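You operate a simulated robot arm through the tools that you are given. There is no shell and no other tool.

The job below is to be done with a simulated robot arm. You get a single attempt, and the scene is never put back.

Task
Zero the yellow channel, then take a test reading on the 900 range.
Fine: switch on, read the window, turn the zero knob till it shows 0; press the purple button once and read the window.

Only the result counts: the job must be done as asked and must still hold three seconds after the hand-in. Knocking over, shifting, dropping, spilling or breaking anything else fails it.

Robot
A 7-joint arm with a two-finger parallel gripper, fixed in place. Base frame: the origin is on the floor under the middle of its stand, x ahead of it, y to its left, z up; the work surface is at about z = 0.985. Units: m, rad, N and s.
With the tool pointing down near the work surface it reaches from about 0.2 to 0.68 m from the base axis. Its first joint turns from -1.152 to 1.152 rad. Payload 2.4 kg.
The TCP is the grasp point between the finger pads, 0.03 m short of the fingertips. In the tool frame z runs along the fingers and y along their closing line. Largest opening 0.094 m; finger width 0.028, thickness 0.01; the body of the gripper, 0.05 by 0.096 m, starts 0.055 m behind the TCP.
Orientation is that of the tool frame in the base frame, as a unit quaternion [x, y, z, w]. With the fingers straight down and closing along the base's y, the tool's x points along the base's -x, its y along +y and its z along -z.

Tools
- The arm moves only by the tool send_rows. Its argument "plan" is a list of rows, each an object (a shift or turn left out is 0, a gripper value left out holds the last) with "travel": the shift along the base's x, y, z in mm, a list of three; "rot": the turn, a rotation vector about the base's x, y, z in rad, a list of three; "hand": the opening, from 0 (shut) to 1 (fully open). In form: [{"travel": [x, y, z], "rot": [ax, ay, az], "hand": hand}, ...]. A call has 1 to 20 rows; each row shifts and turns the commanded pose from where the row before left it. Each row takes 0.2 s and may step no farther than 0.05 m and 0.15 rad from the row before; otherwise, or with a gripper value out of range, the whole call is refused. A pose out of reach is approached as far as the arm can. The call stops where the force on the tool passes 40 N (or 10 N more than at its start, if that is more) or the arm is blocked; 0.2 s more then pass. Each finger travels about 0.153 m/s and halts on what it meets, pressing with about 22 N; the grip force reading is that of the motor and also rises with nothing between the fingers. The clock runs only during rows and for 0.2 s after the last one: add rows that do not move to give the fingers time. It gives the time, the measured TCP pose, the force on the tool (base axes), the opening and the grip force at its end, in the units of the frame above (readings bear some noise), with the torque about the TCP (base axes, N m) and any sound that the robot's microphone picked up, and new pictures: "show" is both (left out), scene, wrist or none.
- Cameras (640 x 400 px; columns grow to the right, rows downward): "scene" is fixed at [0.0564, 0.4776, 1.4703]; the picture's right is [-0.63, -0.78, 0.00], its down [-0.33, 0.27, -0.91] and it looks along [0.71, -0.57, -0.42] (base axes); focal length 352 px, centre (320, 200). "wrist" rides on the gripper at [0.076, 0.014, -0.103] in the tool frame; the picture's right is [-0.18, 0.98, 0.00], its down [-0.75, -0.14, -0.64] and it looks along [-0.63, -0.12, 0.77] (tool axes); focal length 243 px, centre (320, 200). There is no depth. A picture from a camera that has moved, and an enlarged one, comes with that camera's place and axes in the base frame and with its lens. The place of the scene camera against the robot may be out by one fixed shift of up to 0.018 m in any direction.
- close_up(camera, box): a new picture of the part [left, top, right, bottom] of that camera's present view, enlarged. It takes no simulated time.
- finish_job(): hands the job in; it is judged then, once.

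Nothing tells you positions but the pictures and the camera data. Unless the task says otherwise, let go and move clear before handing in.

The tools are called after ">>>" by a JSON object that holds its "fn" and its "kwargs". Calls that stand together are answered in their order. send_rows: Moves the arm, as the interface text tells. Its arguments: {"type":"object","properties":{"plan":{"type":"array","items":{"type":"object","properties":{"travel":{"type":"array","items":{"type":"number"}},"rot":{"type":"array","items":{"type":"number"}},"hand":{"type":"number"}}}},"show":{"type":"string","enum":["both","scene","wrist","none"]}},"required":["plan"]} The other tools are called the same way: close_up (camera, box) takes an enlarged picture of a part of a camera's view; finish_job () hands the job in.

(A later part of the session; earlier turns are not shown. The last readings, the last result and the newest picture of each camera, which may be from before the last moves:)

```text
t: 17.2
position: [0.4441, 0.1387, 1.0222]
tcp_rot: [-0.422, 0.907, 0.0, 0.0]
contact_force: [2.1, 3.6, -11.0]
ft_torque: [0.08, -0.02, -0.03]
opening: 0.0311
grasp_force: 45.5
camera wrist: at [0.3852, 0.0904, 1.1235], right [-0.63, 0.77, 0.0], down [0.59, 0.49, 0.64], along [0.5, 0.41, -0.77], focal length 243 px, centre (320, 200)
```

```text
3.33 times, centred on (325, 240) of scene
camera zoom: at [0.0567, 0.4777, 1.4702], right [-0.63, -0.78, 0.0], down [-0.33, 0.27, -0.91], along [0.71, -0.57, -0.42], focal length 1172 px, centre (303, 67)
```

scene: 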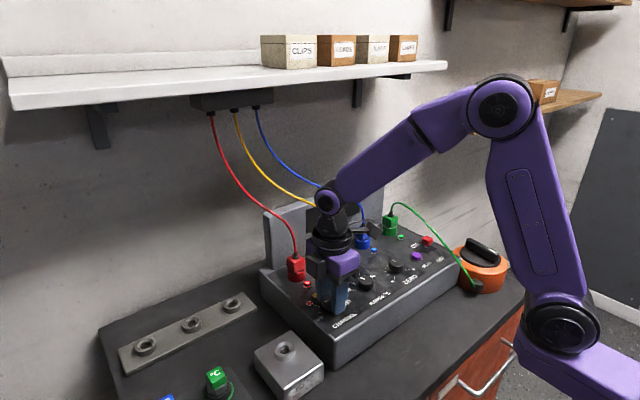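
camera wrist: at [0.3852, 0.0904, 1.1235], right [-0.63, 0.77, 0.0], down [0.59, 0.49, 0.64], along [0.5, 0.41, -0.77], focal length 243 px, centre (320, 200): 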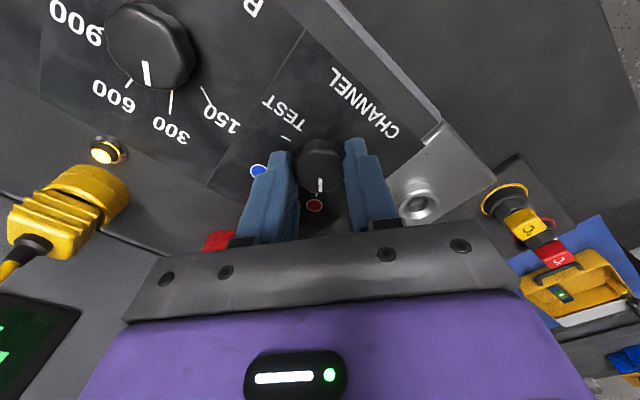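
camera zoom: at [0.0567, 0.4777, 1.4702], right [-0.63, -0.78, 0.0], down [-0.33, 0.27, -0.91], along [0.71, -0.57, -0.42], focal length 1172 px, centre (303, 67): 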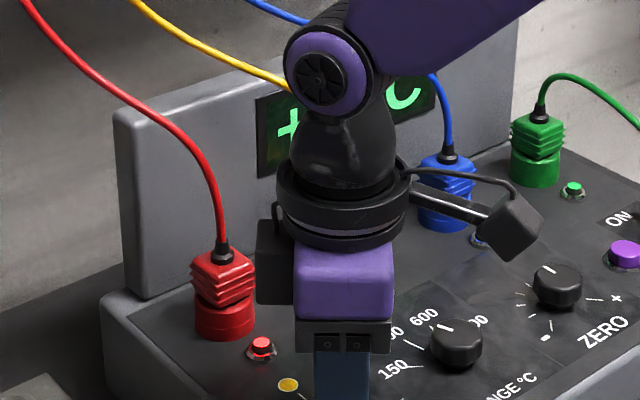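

The window has lit up (a "+" and "C" show behind the arm) and the pointer is at red. I'll turn another 40° to yellow.

>>> {"fn": "send_rows", "kwargs": {"plan": [{"rot": [0, 0, -0.1396]}, {"rot": [0, 0, -0.1396]}, {"rot": [0, 0, -0.1396]}, {"rot": [0, 0, -0.1396]}, {"rot": [0, 0, -0.1396]}, {"travel": [0, 0, 0]}], "show": "wrist"}}

>>> {"fn": "close_up", "kwargs": {"camera": "wrist", "box": [220, 100, 420, 240]}}

>>> {"fn": "close_up", "kwargs": {"camera": "scene", "box": [250, 180, 400, 300]}}

```text
t: 18.6
position: [0.4444, 0.1391, 1.021]
tcp_rot: [-0.086, 0.996, -0.001, -0.001]
contact_force: [-3.0, 7.7, -14.7]
ft_torque: [0.27, -0.03, 0.01]
opening: 0.0316
grasp_force: 45.0
camera wrist: at [0.3675, 0.1408, 1.1235], right [0.01, 1.0, 0.0], down [0.77, -0.01, 0.64], along [0.64, -0.01, -0.77], focal length 243 px, centre (320, 200)
```

wrist: 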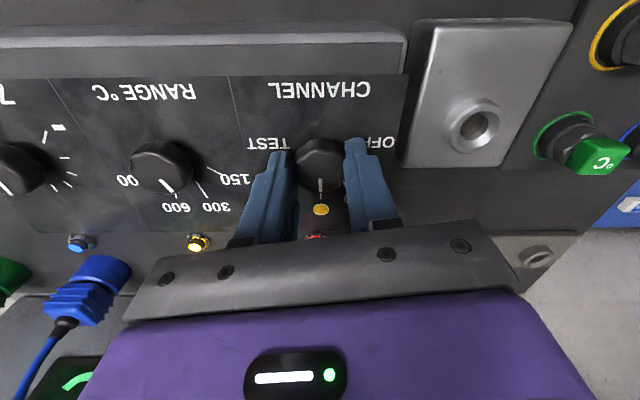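

```text
2.86 times, centred on (320, 170) of wrist
camera zoom: at [0.3675, 0.1408, 1.1235], right [0.01, 1.0, 0.0], down [0.77, -0.01, 0.64], along [0.64, -0.01, -0.77], focal length 693 px, centre (320, 286)
```

zoom: 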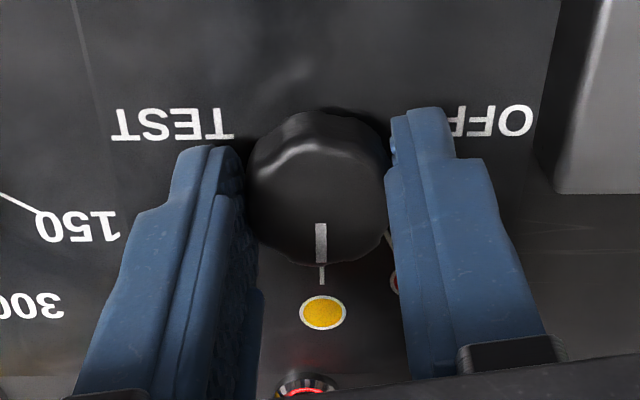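

```text
3.33 times, centred on (325, 240) of scene
camera zoom: at [0.0566, 0.4779, 1.4702], right [-0.63, -0.78, 0.0], down [-0.33, 0.27, -0.91], along [0.71, -0.57, -0.42], focal length 1172 px, centre (303, 67)
```

zoom: 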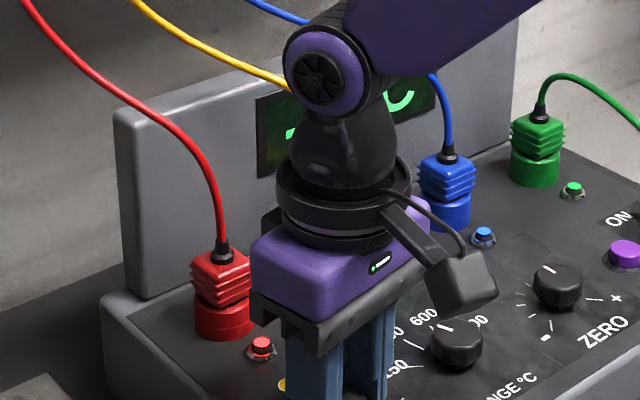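

The pointer now lines up with the yellow tick. I'll release, rise straight up and read the window.

>>> {"fn": "send_rows", "kwargs": {"plan": [{"hand": 0.6}, {"travel": [0, 0, 0]}, {"travel": [0, 0, 20]}, {"travel": [0, 0, 40]}, {"travel": [0, 0, 45]}, {"travel": [0, -40, 40]}, {"travel": [-30, -35, 30]}, {"travel": [-30, -20, 20]}, {"travel": [0, 0, 0]}], "show": "both"}}

>>> {"fn": "close_up", "kwargs": {"camera": "scene", "box": [250, 170, 400, 270]}}

>>> {"fn": "close_up", "kwargs": {"camera": "scene", "box": [290, 240, 450, 340]}}

>>> {"fn": "close_up", "kwargs": {"camera": "wrist", "box": [180, 80, 460, 240]}}

```text
refused: row 6 steps farther than a row can; nothing moved
```

```text
4.00 times, centred on (325, 220) of scene
camera zoom: at [0.0566, 0.4779, 1.4702], right [-0.63, -0.78, 0.0], down [-0.33, 0.27, -0.91], along [0.71, -0.57, -0.42], focal length 1406 px, centre (300, 120)
```

zoom: 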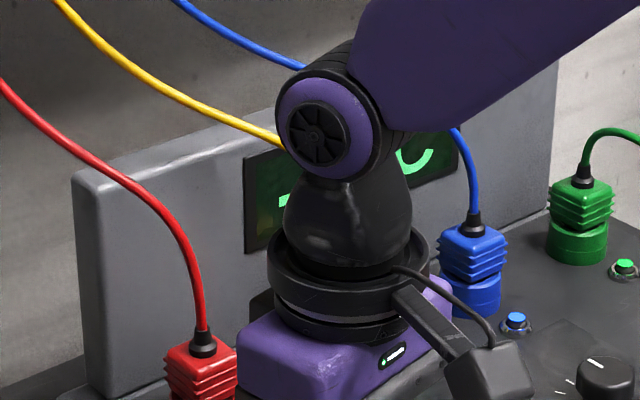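

```text
4.00 times, centred on (370, 290) of scene
camera zoom: at [0.0566, 0.4779, 1.4702], right [-0.63, -0.78, 0.0], down [-0.33, 0.27, -0.91], along [0.71, -0.57, -0.42], focal length 1406 px, centre (120, -160)
```

zoom: 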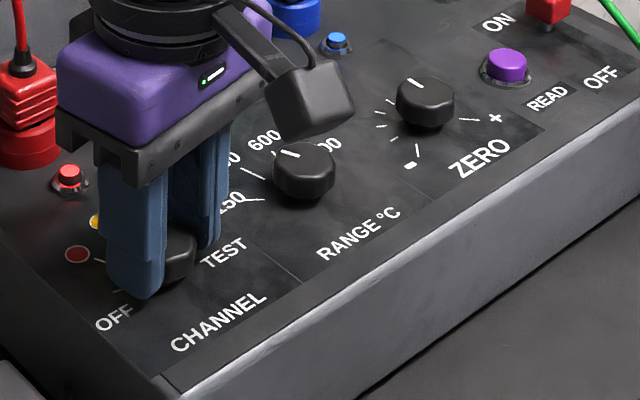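

```text
2.29 times, centred on (320, 160) of wrist
camera zoom: at [0.3675, 0.1408, 1.1235], right [0.01, 1.0, 0.0], down [0.77, -0.01, 0.64], along [0.64, -0.01, -0.77], focal length 555 px, centre (320, 291)
```

zoom: 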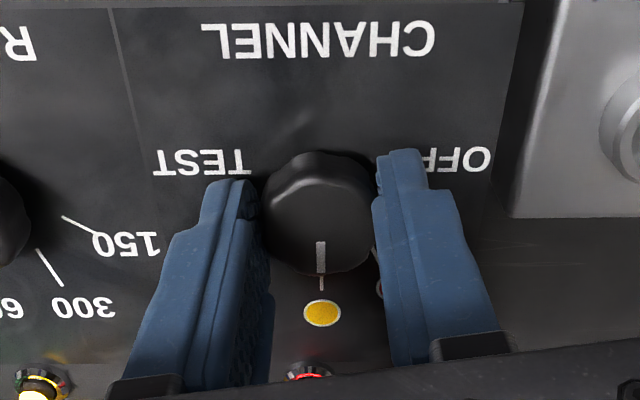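

One row was longer than the 50 mm limit, so nothing moved. I'll resend the release and retreat with shorter steps.

>>> {"fn": "send_rows", "kwargs": {"plan": [{"hand": 0.6}, {"travel": [0, 0, 0]}, {"travel": [0, 0, 20]}, {"travel": [0, 0, 40]}, {"travel": [0, 0, 45]}, {"travel": [0, -30, 35]}, {"travel": [-20, -35, 20]}, {"travel": [-20, -35, 15]}, {"travel": [0, 0, 0]}], "show": "both"}}

>>> {"fn": "close_up", "kwargs": {"camera": "scene", "box": [250, 170, 400, 270]}}

>>> {"fn": "close_up", "kwargs": {"camera": "scene", "box": [290, 240, 450, 340]}}

>>> {"fn": "close_up", "kwargs": {"camera": "wrist", "box": [180, 80, 460, 240]}}

```text
t: 20.6
position: [0.4038, 0.0381, 1.1972]
tcp_rot: [-0.087, 0.996, 0.0, 0.0]
contact_force: [-0.7, 0.1, 0.4]
ft_torque: [0.02, 0.04, -0.02]
opening: 0.0563
grasp_force: 0.0
camera wrist: at [0.3264, 0.0394, 1.2984], right [0.01, 1.0, 0.0], down [0.77, -0.01, 0.64], along [0.64, -0.01, -0.77], focal length 243 px, centre (320, 200)
```

scene: 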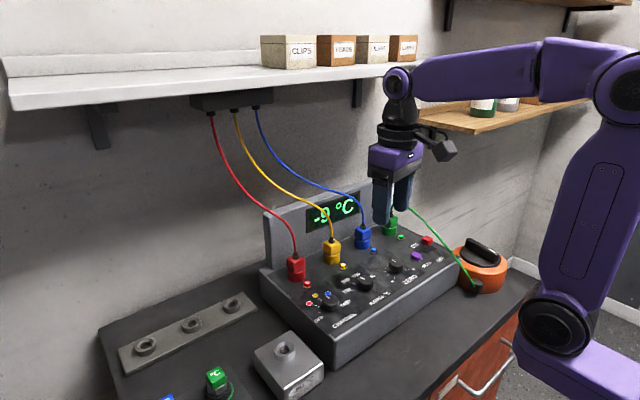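
wrist: 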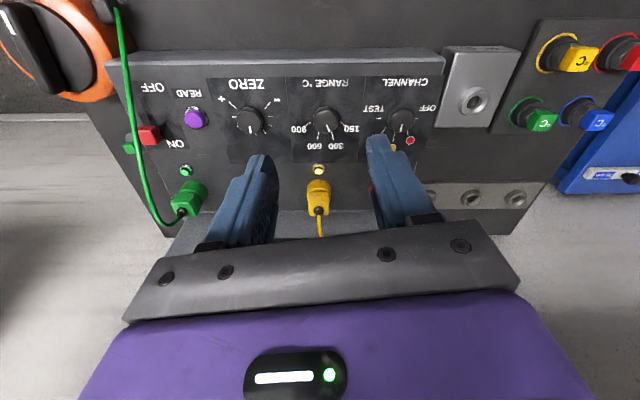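

```text
4.00 times, centred on (325, 220) of scene
camera zoom: at [0.0564, 0.4775, 1.4703], right [-0.63, -0.78, 0.0], down [-0.33, 0.27, -0.91], along [0.71, -0.57, -0.42], focal length 1406 px, centre (300, 120)
```

zoom: 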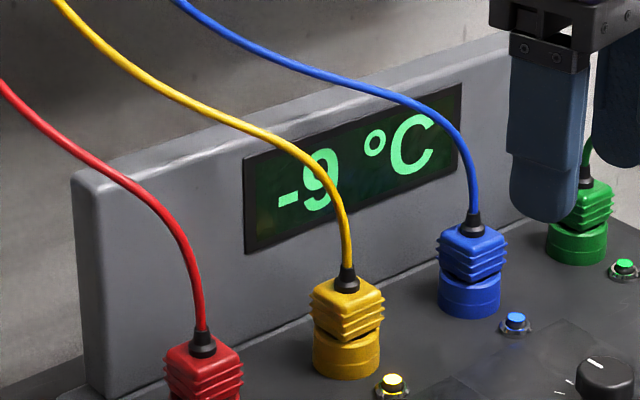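

```text
4.00 times, centred on (370, 290) of scene
camera zoom: at [0.0564, 0.4775, 1.4703], right [-0.63, -0.78, 0.0], down [-0.33, 0.27, -0.91], along [0.71, -0.57, -0.42], focal length 1406 px, centre (120, -160)
```

zoom: 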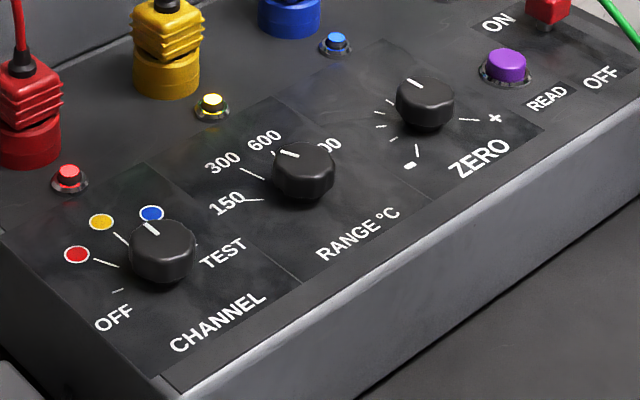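

```text
2.29 times, centred on (320, 160) of wrist
camera zoom: at [0.3264, 0.0394, 1.2984], right [0.01, 1.0, 0.0], down [0.77, -0.01, 0.64], along [0.64, -0.01, -0.77], focal length 555 px, centre (320, 291)
```

zoom: 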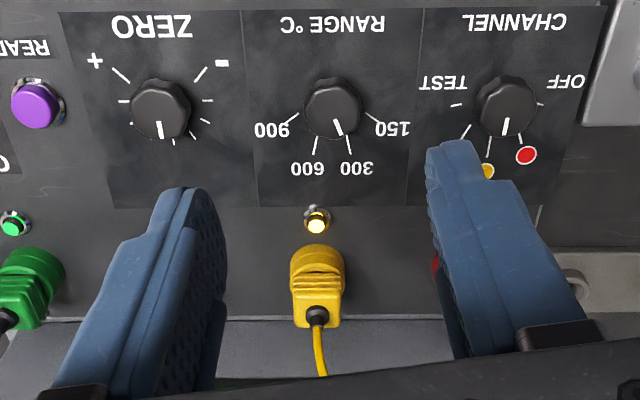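

The window reads -9 °C on the yellow channel and RANGE points to 300. ZERO is at about (0.444, -0.0475), so I'll move over it, grip it, and turn it toward "+" while reading the window, which should stay visible.

>>> {"fn": "send_rows", "kwargs": {"plan": [{"travel": [20, -40, -5]}, {"travel": [20, -40, -10]}, {"travel": [0, -6, -45]}, {"travel": [0, 0, -45]}, {"travel": [0, 0, -20]}, {"travel": [0, 0, 0]}], "show": "both"}}

>>> {"fn": "close_up", "kwargs": {"camera": "wrist", "box": [220, 100, 420, 240]}}

>>> {"fn": "close_up", "kwargs": {"camera": "scene", "box": [290, 180, 450, 300]}}

```text
t: 22.0
position: [0.4436, -0.0466, 1.0703]
tcp_rot: [-0.088, 0.996, 0.0, -0.001]
contact_force: [-1.1, -0.8, 0.1]
ft_torque: [0.03, -0.02, 0.01]
opening: 0.0563
grasp_force: 0.1
camera wrist: at [0.3669, -0.0456, 1.1728], right [0.01, 1.0, 0.0], down [0.77, -0.01, 0.64], along [0.64, -0.01, -0.77], focal length 243 px, centre (320, 200)
```

scene: 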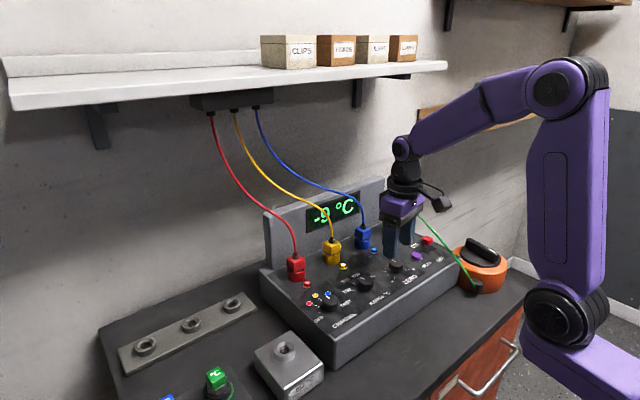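
wrist: 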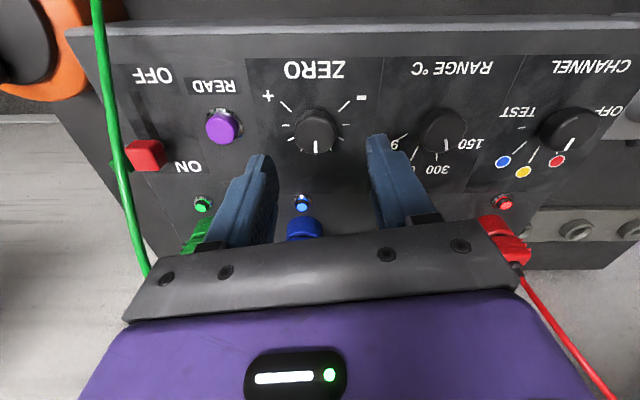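

```text
2.86 times, centred on (320, 170) of wrist
camera zoom: at [0.3669, -0.0456, 1.1728], right [0.01, 1.0, 0.0], down [0.77, -0.01, 0.64], along [0.64, -0.01, -0.77], focal length 693 px, centre (320, 286)
```

zoom: 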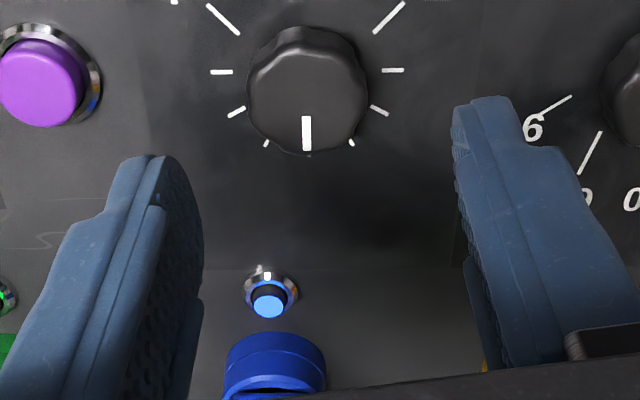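

```text
3.33 times, centred on (370, 240) of scene
camera zoom: at [0.0565, 0.4776, 1.4703], right [-0.63, -0.78, 0.0], down [-0.33, 0.27, -0.91], along [0.71, -0.57, -0.42], focal length 1172 px, centre (153, 67)
```

zoom: 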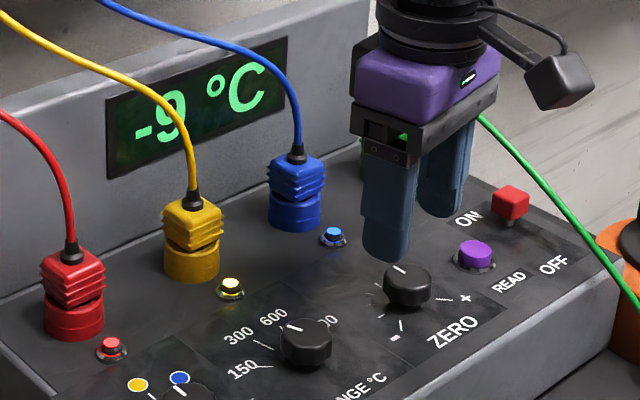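

The ZERO knob is about 3 mm toward -y of my axis. I'll correct for that, descend and grip it.

>>> {"fn": "send_rows", "kwargs": {"plan": [{"travel": [0.5, -2.8, 0]}, {"travel": [0, 0, -20]}, {"travel": [0, 0, -20]}, {"travel": [0, 0, -10]}, {"travel": [0, 0, 0]}, {"travel": [0, 0, 0], "hand": 0.3}, {"travel": [0, 0, 0], "hand": 0.0}, {"travel": [0, 0, 0]}], "show": "both"}}

>>> {"fn": "close_up", "kwargs": {"camera": "wrist", "box": [220, 100, 420, 240]}}

>>> {"fn": "close_up", "kwargs": {"camera": "scene", "box": [250, 170, 400, 270]}}

```text
t: 23.8
position: [0.4461, -0.0495, 1.0207]
tcp_rot: [-0.086, 0.996, 0.0, 0.001]
contact_force: [1.8, -8.6, -10.7]
ft_torque: [-0.16, -0.93, -0.03]
opening: 0.0311
grasp_force: 45.4
camera wrist: at [0.3677, -0.0491, 1.1234], right [0.01, 1.0, 0.0], down [0.77, -0.01, 0.64], along [0.64, -0.01, -0.77], focal length 243 px, centre (320, 200)
```

scene: 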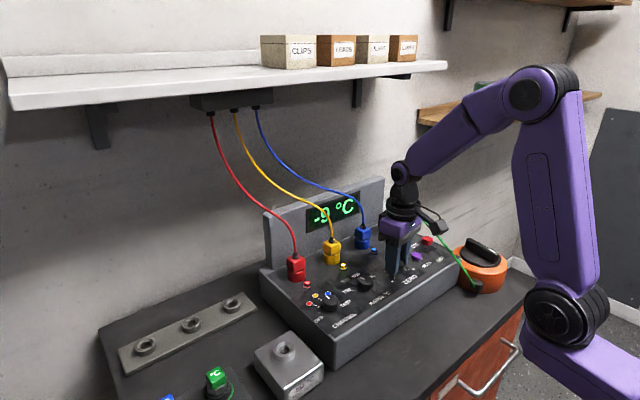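
wrist: 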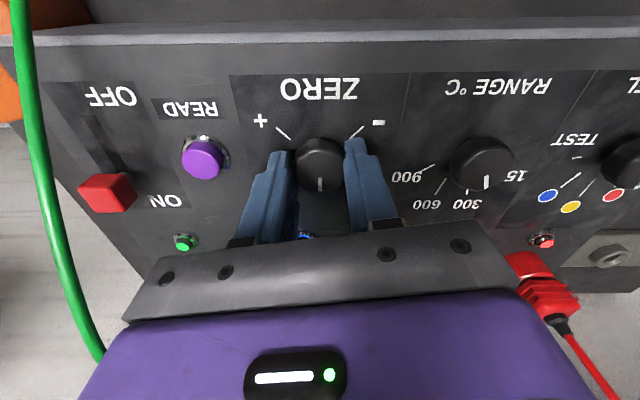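

```text
2.86 times, centred on (320, 170) of wrist
camera zoom: at [0.3677, -0.0491, 1.1234], right [0.01, 1.0, 0.0], down [0.77, -0.01, 0.64], along [0.64, -0.01, -0.77], focal length 693 px, centre (320, 286)
```

zoom: 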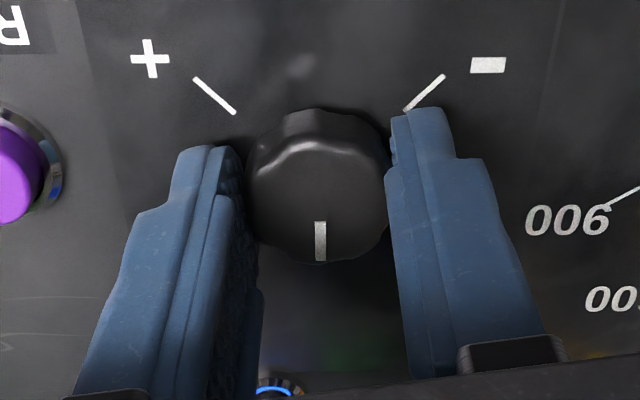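

```text
4.00 times, centred on (325, 220) of scene
camera zoom: at [0.0566, 0.4773, 1.4704], right [-0.63, -0.78, 0.0], down [-0.33, 0.27, -0.91], along [0.71, -0.57, -0.42], focal length 1406 px, centre (300, 120)
```

zoom: 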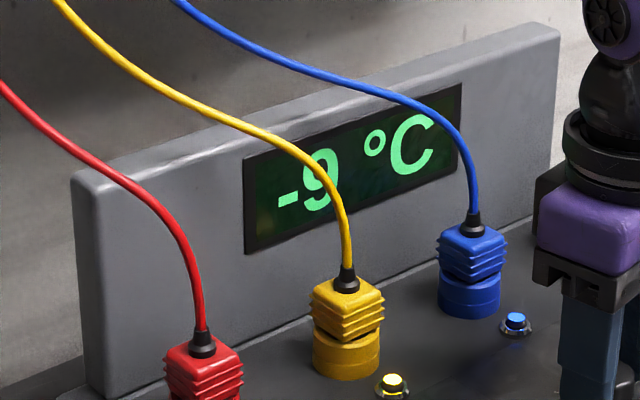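

The ZERO knob is gripped and the window still reads -9 °C. I'll turn about 16° clockwise, toward "+", and read the change.

>>> {"fn": "send_rows", "kwargs": {"plan": [{"rot": [0, 0, -0.07]}, {"rot": [0, 0, -0.07]}, {"rot": [0, 0, -0.07]}, {"rot": [0, 0, -0.07]}, {"travel": [0, 0, 0]}], "show": "none"}}

>>> {"fn": "close_up", "kwargs": {"camera": "scene", "box": [280, 180, 400, 260]}}

>>> {"fn": "close_up", "kwargs": {"camera": "wrist", "box": [220, 100, 420, 240]}}

```text
t: 25.0
position: [0.4437, -0.0496, 1.021]
tcp_rot: [0.054, 0.999, 0.0, -0.002]
contact_force: [-4.5, -9.6, -15.3]
ft_torque: [-0.33, -0.68, -0.02]
opening: 0.0313
grasp_force: 45.1
```

```text
5.00 times, centred on (340, 220) of scene
camera zoom: at [0.0565, 0.4772, 1.4704], right [-0.63, -0.78, 0.0], down [-0.33, 0.27, -0.91], along [0.71, -0.57, -0.42], focal length 1757 px, centre (220, 100)
```

zoom: 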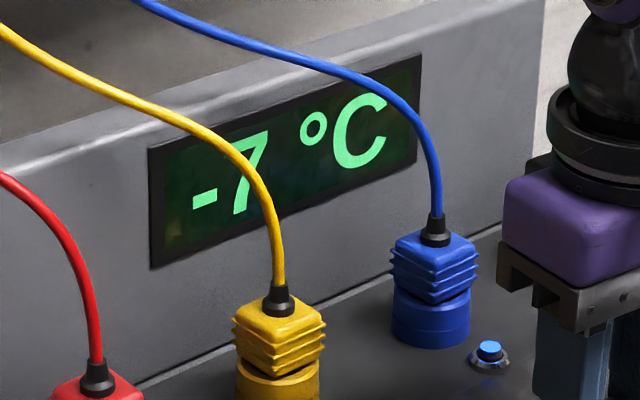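

```text
2.86 times, centred on (320, 170) of wrist
camera zoom: at [0.3715, -0.0277, 1.1238], right [0.29, 0.96, 0.0], down [0.74, -0.22, 0.64], along [0.61, -0.18, -0.77], focal length 693 px, centre (320, 286)
```

zoom: 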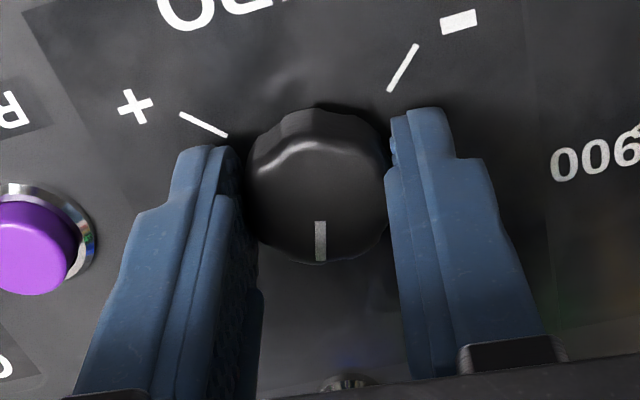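

That moved it from -9 to -7, so "+" is the right direction at roughly 8° per unit. I'll turn about 40° further and read again.

>>> {"fn": "send_rows", "kwargs": {"plan": [{"rot": [0, 0, -0.14]}, {"rot": [0, 0, -0.14]}, {"rot": [0, 0, -0.14]}, {"rot": [0, 0, -0.14]}, {"rot": [0, 0, -0.14]}, {"travel": [0, 0, 0]}], "show": "none"}}

>>> {"fn": "close_up", "kwargs": {"camera": "scene", "box": [280, 180, 400, 260]}}

>>> {"fn": "close_up", "kwargs": {"camera": "wrist", "box": [220, 100, 420, 240]}}

```text
t: 26.4
position: [0.4441, -0.0507, 1.0219]
tcp_rot: [0.393, 0.919, 0.0, -0.001]
contact_force: [-6.4, -6.5, -2.6]
ft_torque: [0.6, 0.9, -0.02]
opening: 0.0314
grasp_force: 45.5
```

```text
5.00 times, centred on (340, 220) of scene
camera zoom: at [0.0563, 0.4773, 1.4704], right [-0.63, -0.78, 0.0], down [-0.33, 0.27, -0.91], along [0.71, -0.57, -0.42], focal length 1757 px, centre (220, 100)
```

zoom: 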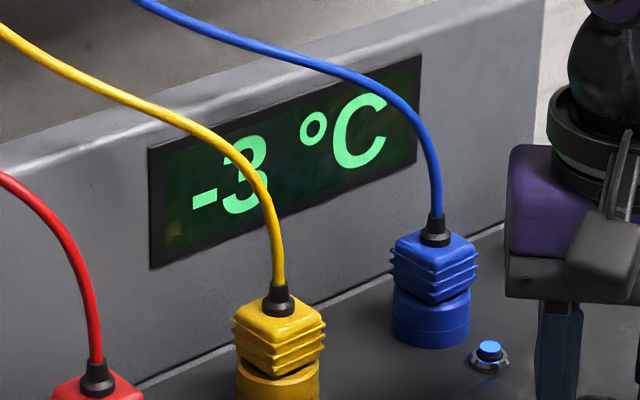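

```text
2.86 times, centred on (320, 170) of wrist
camera zoom: at [0.4032, 0.0149, 1.1236], right [0.84, 0.55, 0.0], down [0.42, -0.64, 0.64], along [0.35, -0.54, -0.77], focal length 693 px, centre (320, 286)
```

zoom: 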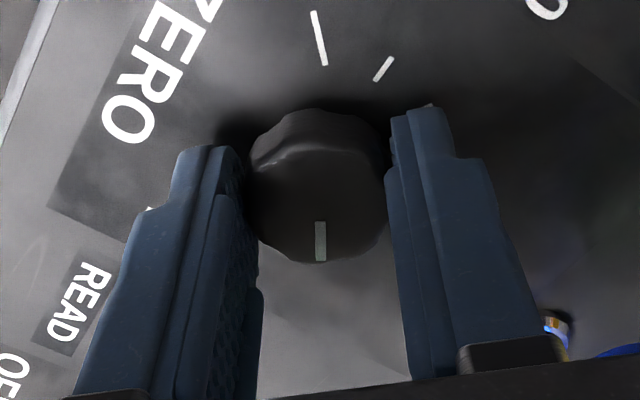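

The window reads -3 after 56° in total, which is about 9.3° per unit. I'll go another 14° or so and then proceed in fine steps to find where the 0 band starts.

>>> {"fn": "send_rows", "kwargs": {"plan": [{"rot": [0, 0, -0.12]}, {"rot": [0, 0, -0.12]}, {"travel": [0, 0, 0]}], "show": "none"}}

>>> {"fn": "close_up", "kwargs": {"camera": "scene", "box": [280, 180, 400, 260]}}

```text
t: 27.2
position: [0.4448, -0.0502, 1.0216]
tcp_rot: [0.5, 0.866, 0.001, 0.001]
contact_force: [-10.6, -5.0, -3.8]
ft_torque: [0.24, 0.32, -0.02]
opening: 0.0313
grasp_force: 44.9
```

```text
5.00 times, centred on (340, 220) of scene
camera zoom: at [0.0562, 0.4774, 1.4704], right [-0.63, -0.78, 0.0], down [-0.33, 0.27, -0.91], along [0.71, -0.57, -0.42], focal length 1757 px, centre (220, 100)
```

zoom: 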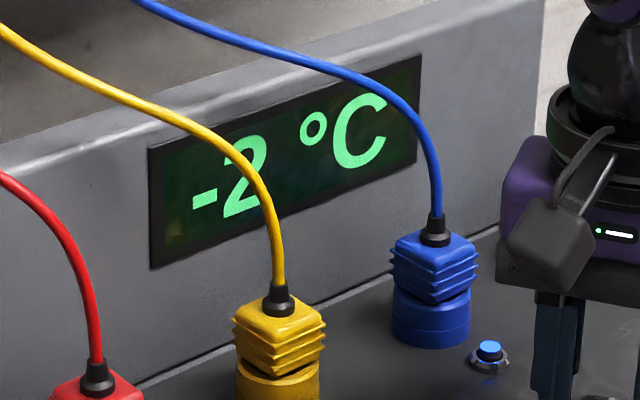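

It reads -2 at 70° of turn, about 10° per unit. I'll turn another 13° or so and read.

>>> {"fn": "send_rows", "kwargs": {"plan": [{"rot": [0, 0, -0.115]}, {"rot": [0, 0, -0.115]}, {"travel": [0, 0, 0]}], "show": "none"}}

>>> {"fn": "close_up", "kwargs": {"camera": "scene", "box": [280, 180, 400, 260]}}

```text
t: 28.0
position: [0.445, -0.049, 1.0215]
tcp_rot: [0.596, 0.803, 0.001, -0.001]
contact_force: [-10.3, -4.5, -1.9]
ft_torque: [0.48, 0.49, -0.01]
opening: 0.0313
grasp_force: 45.2
```

```text
5.00 times, centred on (340, 220) of scene
camera zoom: at [0.0562, 0.4774, 1.4704], right [-0.63, -0.78, 0.0], down [-0.33, 0.27, -0.91], along [0.71, -0.57, -0.42], focal length 1757 px, centre (220, 100)
```

zoom: 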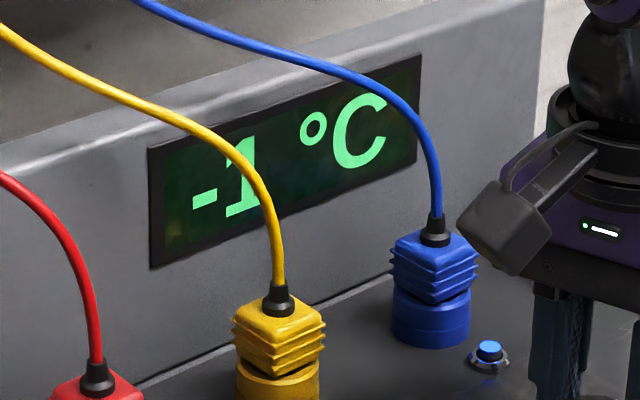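

It reads -1 at about 83°. I'll use small 2° steps now.

>>> {"fn": "send_rows", "kwargs": {"plan": [{"rot": [0, 0, -0.035]}, {"travel": [0, 0, 0]}], "show": "none"}}

>>> {"fn": "close_up", "kwargs": {"camera": "scene", "box": [280, 180, 400, 260]}}

```text
t: 28.6
position: [0.4447, -0.0506, 1.0217]
tcp_rot: [0.608, 0.794, 0.0, 0.0]
contact_force: [-11.4, -2.5, 0.3]
ft_torque: [0.21, 0.44, -0.01]
opening: 0.0311
grasp_force: 45.1
```

```text
5.00 times, centred on (340, 220) of scene
camera zoom: at [0.0561, 0.4775, 1.4703], right [-0.63, -0.78, 0.0], down [-0.33, 0.27, -0.91], along [0.71, -0.57, -0.42], focal length 1757 px, centre (220, 100)
```

zoom: 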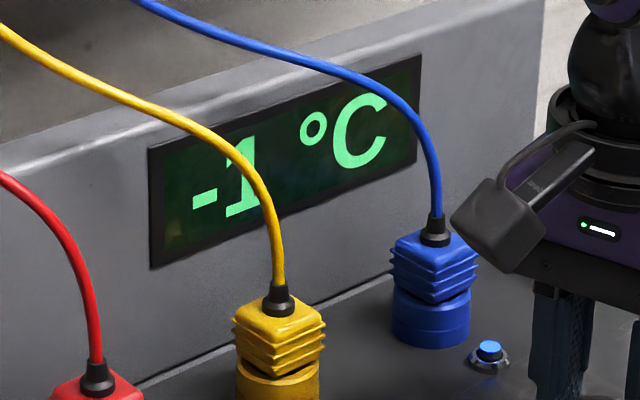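

It still reads -1, so I'll take another small step.

>>> {"fn": "send_rows", "kwargs": {"plan": [{"rot": [0, 0, -0.035]}, {"travel": [0, 0, 0]}], "show": "none"}}

>>> {"fn": "close_up", "kwargs": {"camera": "scene", "box": [280, 180, 400, 260]}}

```text
t: 29.2
position: [0.4448, -0.0495, 1.0205]
tcp_rot: [0.623, 0.782, 0.0, 0.0]
contact_force: [-11.3, -0.8, -0.5]
ft_torque: [-0.21, 0.07, 0.05]
opening: 0.0312
grasp_force: 44.4
```

```text
5.00 times, centred on (340, 220) of scene
camera zoom: at [0.0561, 0.4775, 1.4703], right [-0.63, -0.78, 0.0], down [-0.33, 0.27, -0.91], along [0.71, -0.57, -0.42], focal length 1757 px, centre (220, 100)
```

zoom: 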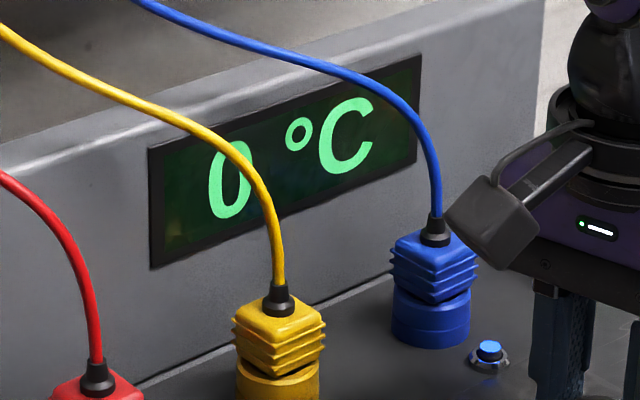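

It shows 0 now, just past the -1/0 boundary. I'll go 4° further to sit near the middle of the 0 band.

>>> {"fn": "send_rows", "kwargs": {"plan": [{"rot": [0, 0, -0.035]}, {"rot": [0, 0, -0.035]}, {"travel": [0, 0, 0]}], "show": "none"}}

>>> {"fn": "close_up", "kwargs": {"camera": "scene", "box": [280, 180, 400, 260]}}

>>> {"fn": "close_up", "kwargs": {"camera": "wrist", "box": [220, 100, 420, 240]}}

```text
t: 30.0
position: [0.4454, -0.0493, 1.0217]
tcp_rot: [0.65, 0.76, 0.0, -0.001]
contact_force: [-10.4, -1.2, -4.5]
ft_torque: [-0.29, 0.18, 0.02]
opening: 0.0312
grasp_force: 45.4
```

```text
5.00 times, centred on (340, 220) of scene
camera zoom: at [0.0562, 0.4775, 1.4703], right [-0.63, -0.78, 0.0], down [-0.33, 0.27, -0.91], along [0.71, -0.57, -0.42], focal length 1757 px, centre (220, 100)
```

zoom: 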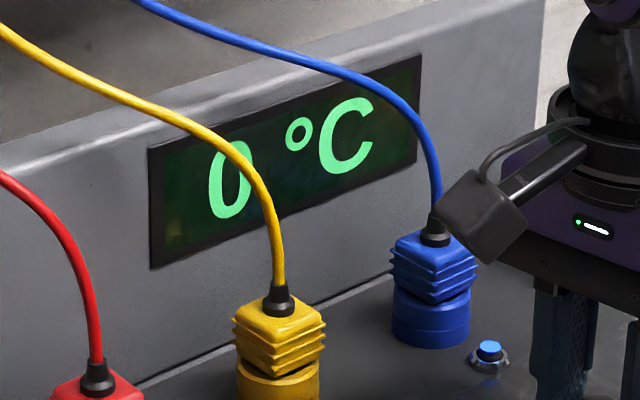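

```text
2.86 times, centred on (320, 170) of wrist
camera zoom: at [0.448, 0.0276, 1.1236], right [1.0, -0.03, 0.0], down [-0.02, -0.77, 0.64], along [-0.02, -0.64, -0.77], focal length 693 px, centre (320, 286)
```

zoom: 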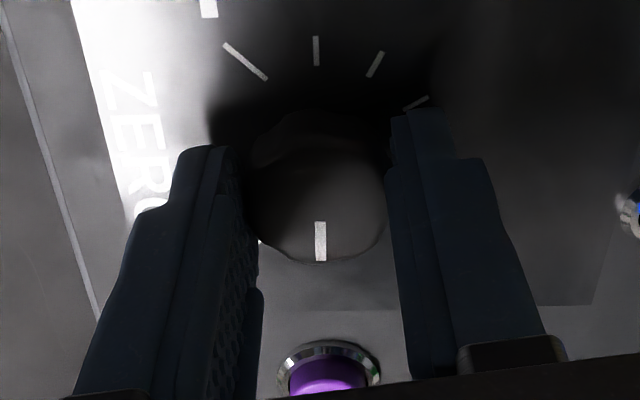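

It's steady at 0 in the middle of the band. I'll release, rise, and confirm the reading holds while turning the tool back for the RANGE knob.

>>> {"fn": "send_rows", "kwargs": {"plan": [{"hand": 0.45}, {"hand": 0.6}, {"travel": [0, 0, 0]}, {"travel": [0, 0, 20]}, {"travel": [0, 0, 40]}, {"travel": [0, 0, 40]}, {"travel": [0, 10, 10], "rot": [0, 0, 0.142]}, {"travel": [0, 10, 0], "rot": [0, 0, 0.142]}, {"travel": [0, 10, 0], "rot": [0, 0, 0.142]}, {"travel": [0, 10, 0], "rot": [0, 0, 0.142]}, {"travel": [0, 10, 0], "rot": [0, 0, 0.142]}, {"travel": [0, 10, 0], "rot": [0, 0, 0.142]}, {"travel": [0, 10, 0], "rot": [0, 0, 0.142]}, {"travel": [0, 10, 0], "rot": [0, 0, 0.142]}, {"travel": [0, 8, 0], "rot": [0, 0, 0.142]}, {"travel": [0, 7, 0], "rot": [0, 0, 0.142]}, {"travel": [0, 0, 0]}], "show": "both"}}

>>> {"fn": "close_up", "kwargs": {"camera": "scene", "box": [280, 180, 400, 260]}}

>>> {"fn": "close_up", "kwargs": {"camera": "wrist", "box": [180, 60, 460, 220]}}

```text
t: 33.6
position: [0.445, 0.0454, 1.1321]
tcp_rot: [-0.003, 1.0, 0.0, 0.0]
contact_force: [1.1, -0.5, 0.4]
ft_torque: [0.04, -0.01, 0.0]
opening: 0.0565
grasp_force: 0.1
camera wrist: at [0.3697, 0.0587, 1.2341], right [0.18, 0.98, 0.0], down [0.75, -0.14, 0.64], along [0.63, -0.11, -0.77], focal length 243 px, centre (320, 200)
```

scene: 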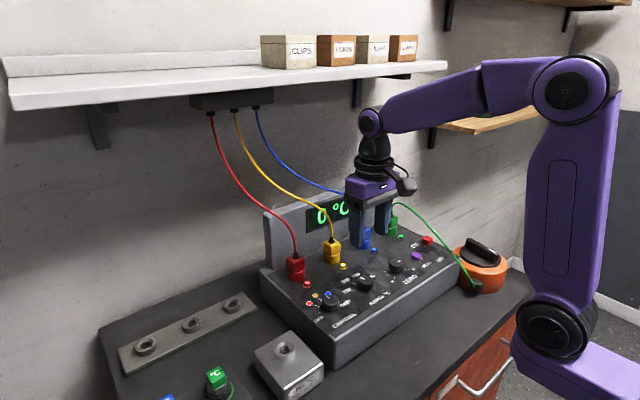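
wrist: 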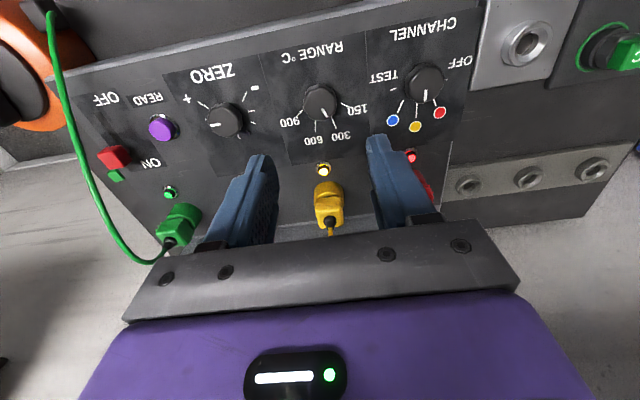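

```text
5.00 times, centred on (340, 220) of scene
camera zoom: at [0.0564, 0.4776, 1.4703], right [-0.63, -0.78, 0.0], down [-0.33, 0.27, -0.91], along [0.71, -0.57, -0.42], focal length 1757 px, centre (220, 100)
```

zoom: 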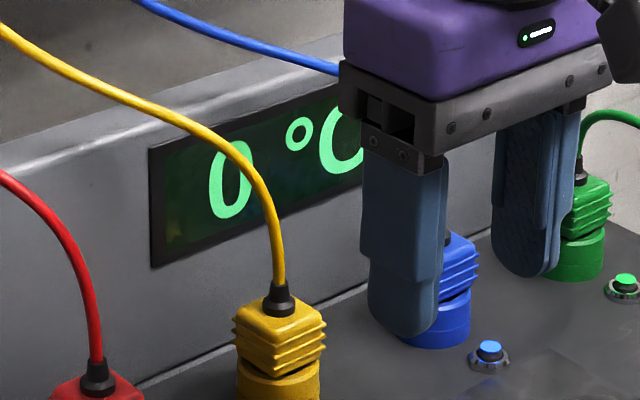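

```text
2.29 times, centred on (320, 140) of wrist
camera zoom: at [0.3697, 0.0587, 1.2341], right [0.18, 0.98, 0.0], down [0.75, -0.14, 0.64], along [0.63, -0.11, -0.77], focal length 555 px, centre (320, 337)
```

zoom: 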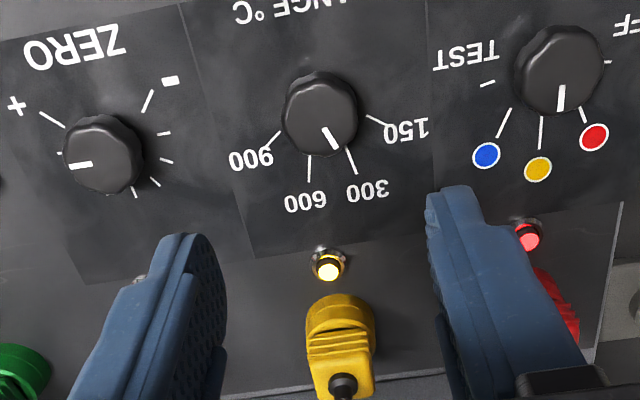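

The window holds at 0 °C after the release. The tool is centred over the RANGE knob, which points to 300, so I'll descend, grip it and start the 80° clockwise turn to 900.

>>> {"fn": "send_rows", "kwargs": {"plan": [{"travel": [-0.5, 0.2, -40]}, {"travel": [0, 0, -35]}, {"travel": [0, 0, -25]}, {"travel": [0, 0, -10]}, {"travel": [0, 0, 0]}, {"travel": [0, 0, 0], "hand": 0.3}, {"travel": [0, 0, 0], "hand": 0.0}, {"travel": [0, 0, 0]}], "show": "wrist"}}

>>> {"fn": "close_up", "kwargs": {"camera": "wrist", "box": [220, 100, 420, 240]}}

```text
t: 35.4
position: [0.4461, 0.0454, 1.0221]
tcp_rot: [-0.002, 1.0, 0.0, 0.0]
contact_force: [0.9, -2.5, -10.0]
ft_torque: [-0.04, -0.85, 0.0]
opening: 0.0313
grasp_force: 44.7
camera wrist: at [0.3695, 0.0589, 1.1239], right [0.18, 0.98, 0.0], down [0.75, -0.14, 0.64], along [0.63, -0.12, -0.77], focal length 243 px, centre (320, 200)
```

wrist: 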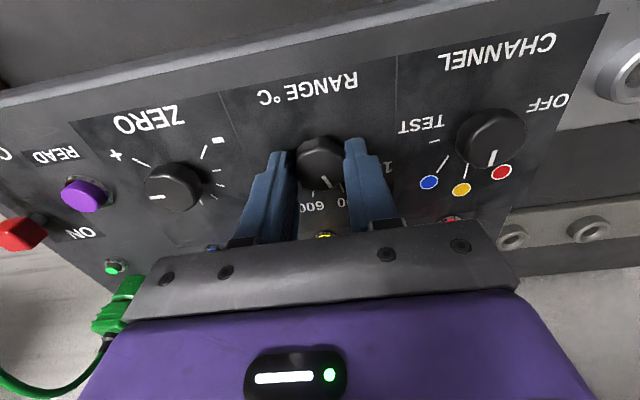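

```text
2.86 times, centred on (320, 170) of wrist
camera zoom: at [0.3695, 0.0589, 1.1239], right [0.18, 0.98, 0.0], down [0.75, -0.14, 0.64], along [0.63, -0.12, -0.77], focal length 693 px, centre (320, 286)
```

zoom: 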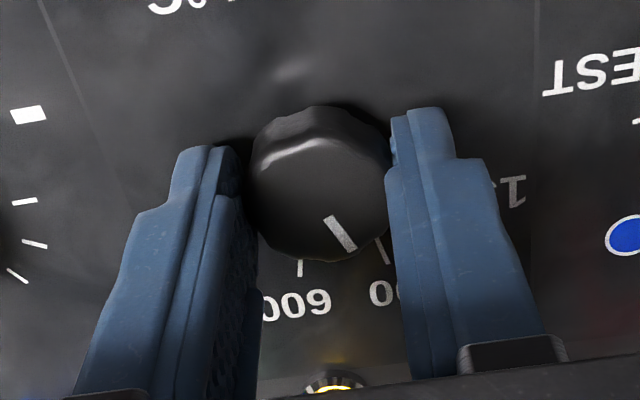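

RANGE is gripped with low forces. I'll turn it 80° clockwise: 300, then 600, then 900.

>>> {"fn": "send_rows", "kwargs": {"plan": [{"rot": [0, 0, -0.1396]}, {"rot": [0, 0, -0.1396]}, {"rot": [0, 0, -0.1396]}, {"rot": [0, 0, -0.1396]}, {"rot": [0, 0, -0.1396]}, {"rot": [0, 0, -0.1396]}, {"rot": [0, 0, -0.1396]}, {"rot": [0, 0, -0.1396]}, {"rot": [0, 0, -0.1396]}, {"rot": [0, 0, -0.1396]}, {"travel": [0, 0, 0]}], "show": "wrist"}}

>>> {"fn": "close_up", "kwargs": {"camera": "wrist", "box": [220, 100, 420, 240]}}

>>> {"fn": "close_up", "kwargs": {"camera": "scene", "box": [280, 180, 460, 320]}}

```text
t: 37.8
position: [0.4452, 0.044, 1.0219]
tcp_rot: [0.643, 0.766, 0.001, 0.001]
contact_force: [0.6, -7.9, 0.1]
ft_torque: [-0.54, -0.12, 0.0]
opening: 0.0312
grasp_force: 44.8
camera wrist: at [0.4461, 0.1223, 1.1238], right [1.0, -0.01, 0.0], down [-0.01, -0.77, 0.64], along [-0.01, -0.64, -0.77], focal length 243 px, centre (320, 200)
```

wrist: 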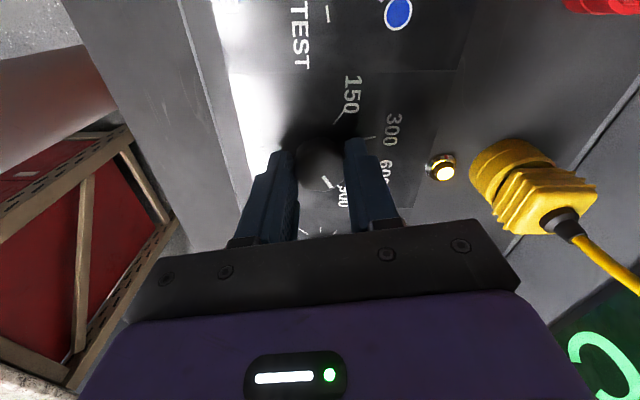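

```text
2.86 times, centred on (320, 170) of wrist
camera zoom: at [0.4461, 0.1223, 1.1238], right [1.0, -0.01, 0.0], down [-0.01, -0.77, 0.64], along [-0.01, -0.64, -0.77], focal length 693 px, centre (320, 286)
```

zoom: 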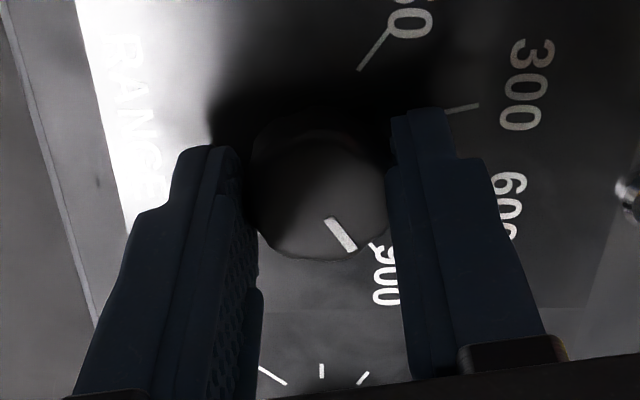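

```text
2.86 times, centred on (370, 250) of scene
camera zoom: at [0.0565, 0.4774, 1.4704], right [-0.63, -0.78, 0.0], down [-0.33, 0.27, -0.91], along [0.71, -0.57, -0.42], focal length 1004 px, centre (177, 57)
```

zoom: 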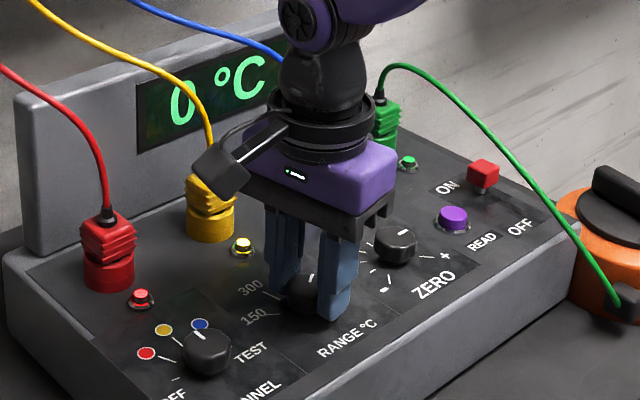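

RANGE now points to 900 and the window still shows 0 °C. I'll release, rise, turn the tool back and move over the CHANNEL knob.

>>> {"fn": "send_rows", "kwargs": {"plan": [{"hand": 0.45}, {"hand": 0.6}, {"travel": [0, 0, 0]}, {"travel": [0, 0, 20]}, {"travel": [0, 0, 40]}, {"travel": [0, 0, 40]}, {"travel": [0, 10, 10], "rot": [0, 0, 0.1396]}, {"travel": [0, 10, 0], "rot": [0, 0, 0.1396]}, {"travel": [0, 10, 0], "rot": [0, 0, 0.1396]}, {"travel": [0, 10, 0], "rot": [0, 0, 0.1396]}, {"travel": [0, 10, 0], "rot": [0, 0, 0.1396]}, {"travel": [0, 10, 0], "rot": [0, 0, 0.1396]}, {"travel": [0, 10, 0], "rot": [0, 0, 0.1396]}, {"travel": [0, 10, 0], "rot": [0, 0, 0.1396]}, {"travel": [0, 7, 0], "rot": [0, 0, 0.1396]}, {"travel": [0, 6.5, 0], "rot": [0, 0, 0.1396]}, {"travel": [0, 0, 0]}], "show": "both"}}

>>> {"fn": "close_up", "kwargs": {"camera": "scene", "box": [280, 180, 460, 320]}}

>>> {"fn": "close_up", "kwargs": {"camera": "wrist", "box": [160, 50, 460, 220]}}

```text
t: 41.4
position: [0.4444, 0.1394, 1.132]
tcp_rot: [-0.004, 1.0, 0.0, 0.0]
contact_force: [-0.3, -0.9, 0.3]
ft_torque: [-0.01, -0.03, 0.0]
opening: 0.0562
grasp_force: 0.1
camera wrist: at [0.3689, 0.1528, 1.2339], right [0.18, 0.98, 0.0], down [0.75, -0.14, 0.64], along [0.63, -0.11, -0.77], focal length 243 px, centre (320, 200)
```

scene: 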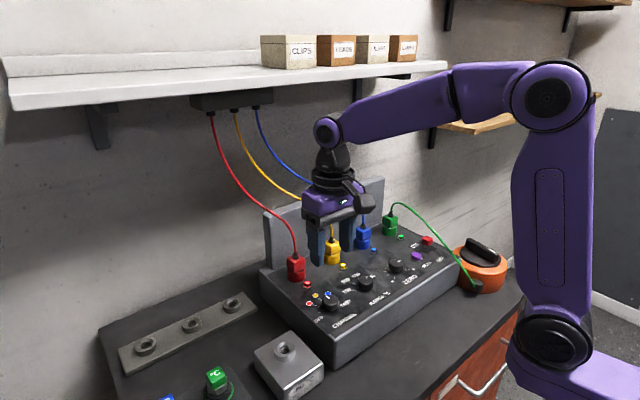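
wrist: 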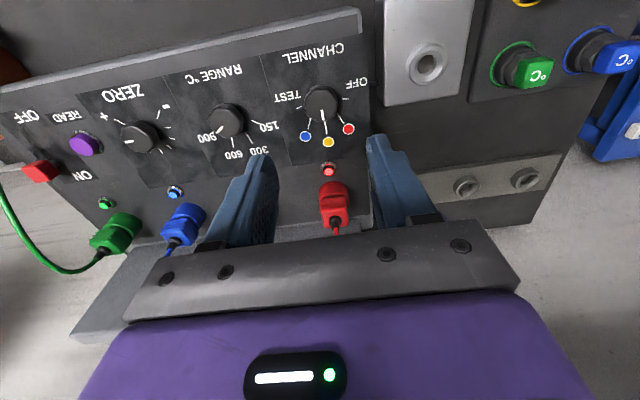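

```text
2.86 times, centred on (370, 250) of scene
camera zoom: at [0.0564, 0.4776, 1.4703], right [-0.63, -0.78, 0.0], down [-0.33, 0.27, -0.91], along [0.71, -0.57, -0.42], focal length 1004 px, centre (177, 57)
```

zoom: 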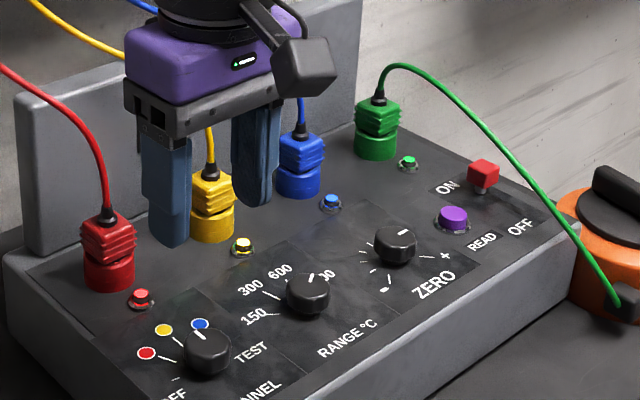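

```text
2.13 times, centred on (310, 135) of wrist
camera zoom: at [0.3689, 0.1528, 1.2339], right [0.18, 0.98, 0.0], down [0.75, -0.14, 0.64], along [0.63, -0.11, -0.77], focal length 518 px, centre (341, 339)
```

zoom: 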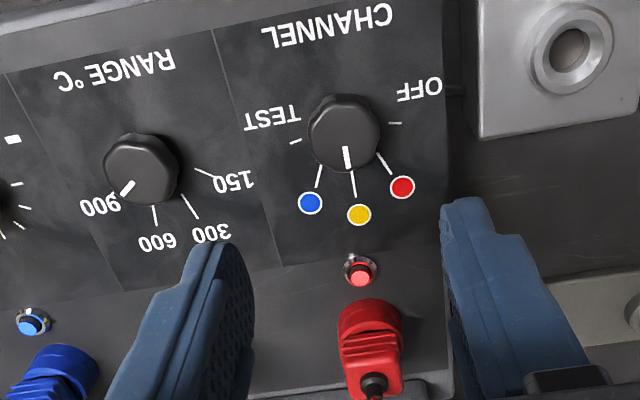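

RANGE reads 900 and CHANNEL reads yellow. For the test reading I'll turn CHANNEL another 80° clockwise to TEST; descending and gripping now.

>>> {"fn": "send_rows", "kwargs": {"plan": [{"travel": [0, -0.2, -40]}, {"travel": [0, 0, -35]}, {"travel": [0, 0, -25]}, {"travel": [0, 0, -10]}, {"travel": [0, 0, 0]}, {"travel": [0, 0, 0], "hand": 0.3}, {"travel": [0, 0, 0], "hand": 0.0}, {"travel": [0, 0, 0]}, {"rot": [0, 0, -0.1396]}, {"rot": [0, 0, -0.1396]}, {"rot": [0, 0, -0.1396]}, {"rot": [0, 0, -0.1396]}, {"rot": [0, 0, -0.1396]}, {"travel": [0, 0, 0]}], "show": "wrist"}}

>>> {"fn": "close_up", "kwargs": {"camera": "wrist", "box": [220, 100, 420, 240]}}

```text
t: 44.4
position: [0.4441, 0.1404, 1.0207]
tcp_rot: [0.34, 0.94, 0.0, -0.001]
contact_force: [5.1, 25.2, -28.8]
ft_torque: [0.53, -0.04, 0.03]
opening: 0.0315
grasp_force: 44.6
camera wrist: at [0.3959, 0.1998, 1.1231], right [0.77, 0.64, 0.0], down [0.49, -0.59, 0.64], along [0.41, -0.49, -0.77], focal length 243 px, centre (320, 200)
```

wrist: 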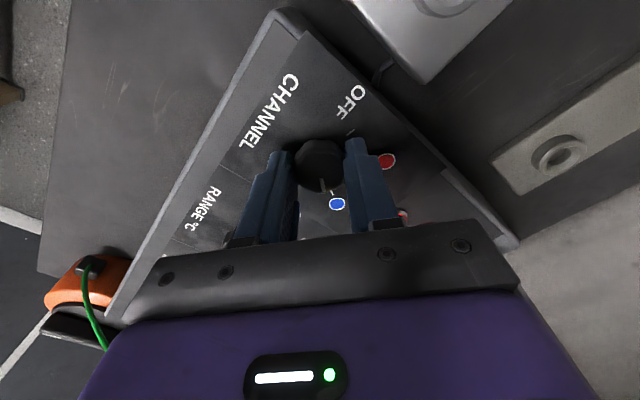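

```text
2.86 times, centred on (320, 170) of wrist
camera zoom: at [0.3959, 0.1998, 1.1231], right [0.77, 0.64, 0.0], down [0.49, -0.59, 0.64], along [0.41, -0.49, -0.77], focal length 693 px, centre (320, 286)
```

zoom: 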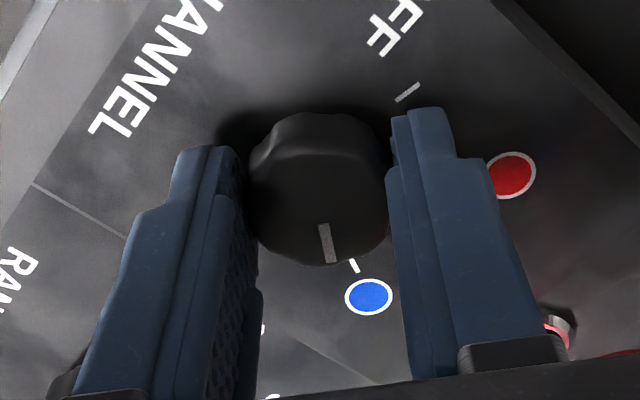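

The pointer is at blue, but the side and vertical forces have built up to about 38 N. I'll open and regrip here to relieve them before finishing the turn.

>>> {"fn": "send_rows", "kwargs": {"plan": [{"travel": [0, 0.5, -0.5]}, {"hand": 0.45}, {"hand": 0.5}, {"travel": [0, 0, 0]}], "show": "none"}}

>>> {"fn": "close_up", "kwargs": {"camera": "wrist", "box": [220, 100, 420, 240]}}

```text
t: 45.4
position: [0.444, 0.1388, 1.0232]
tcp_rot: [0.341, 0.94, 0.0, 0.0]
contact_force: [-0.3, -1.0, 0.1]
ft_torque: [0.0, -0.01, -0.01]
opening: 0.0471
grasp_force: 0.0
```

```text
2.86 times, centred on (320, 170) of wrist
camera zoom: at [0.3957, 0.1983, 1.123], right [0.77, 0.64, 0.0], down [0.49, -0.59, 0.64], along [0.41, -0.49, -0.77], focal length 693 px, centre (320, 286)
```

zoom: 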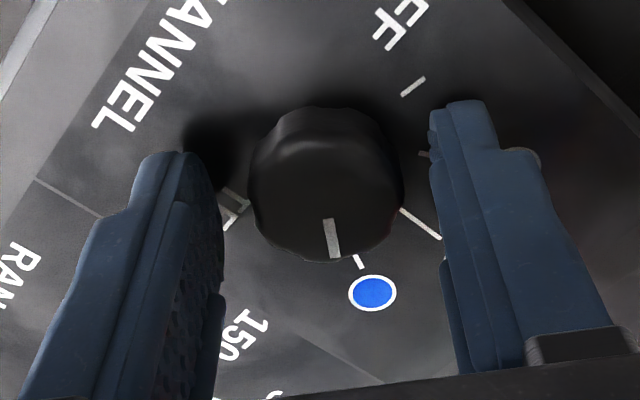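

The forces went back to zero on release and the knob stayed at blue. I'll shift 1 mm in +y, regrip and check the force before turning.

>>> {"fn": "send_rows", "kwargs": {"plan": [{"travel": [0.5, 1.0, 0]}, {"travel": [0, 0, 0]}, {"hand": 0.3}, {"hand": 0.0}, {"travel": [0, 0, 0]}], "show": "none"}}

```text
t: 46.6
position: [0.4437, 0.1391, 1.0204]
tcp_rot: [0.34, 0.94, 0.0, 0.0]
contact_force: [-2.3, -2.5, 0.4]
ft_torque: [-0.09, 0.07, 0.01]
opening: 0.0315
grasp_force: 45.4
```

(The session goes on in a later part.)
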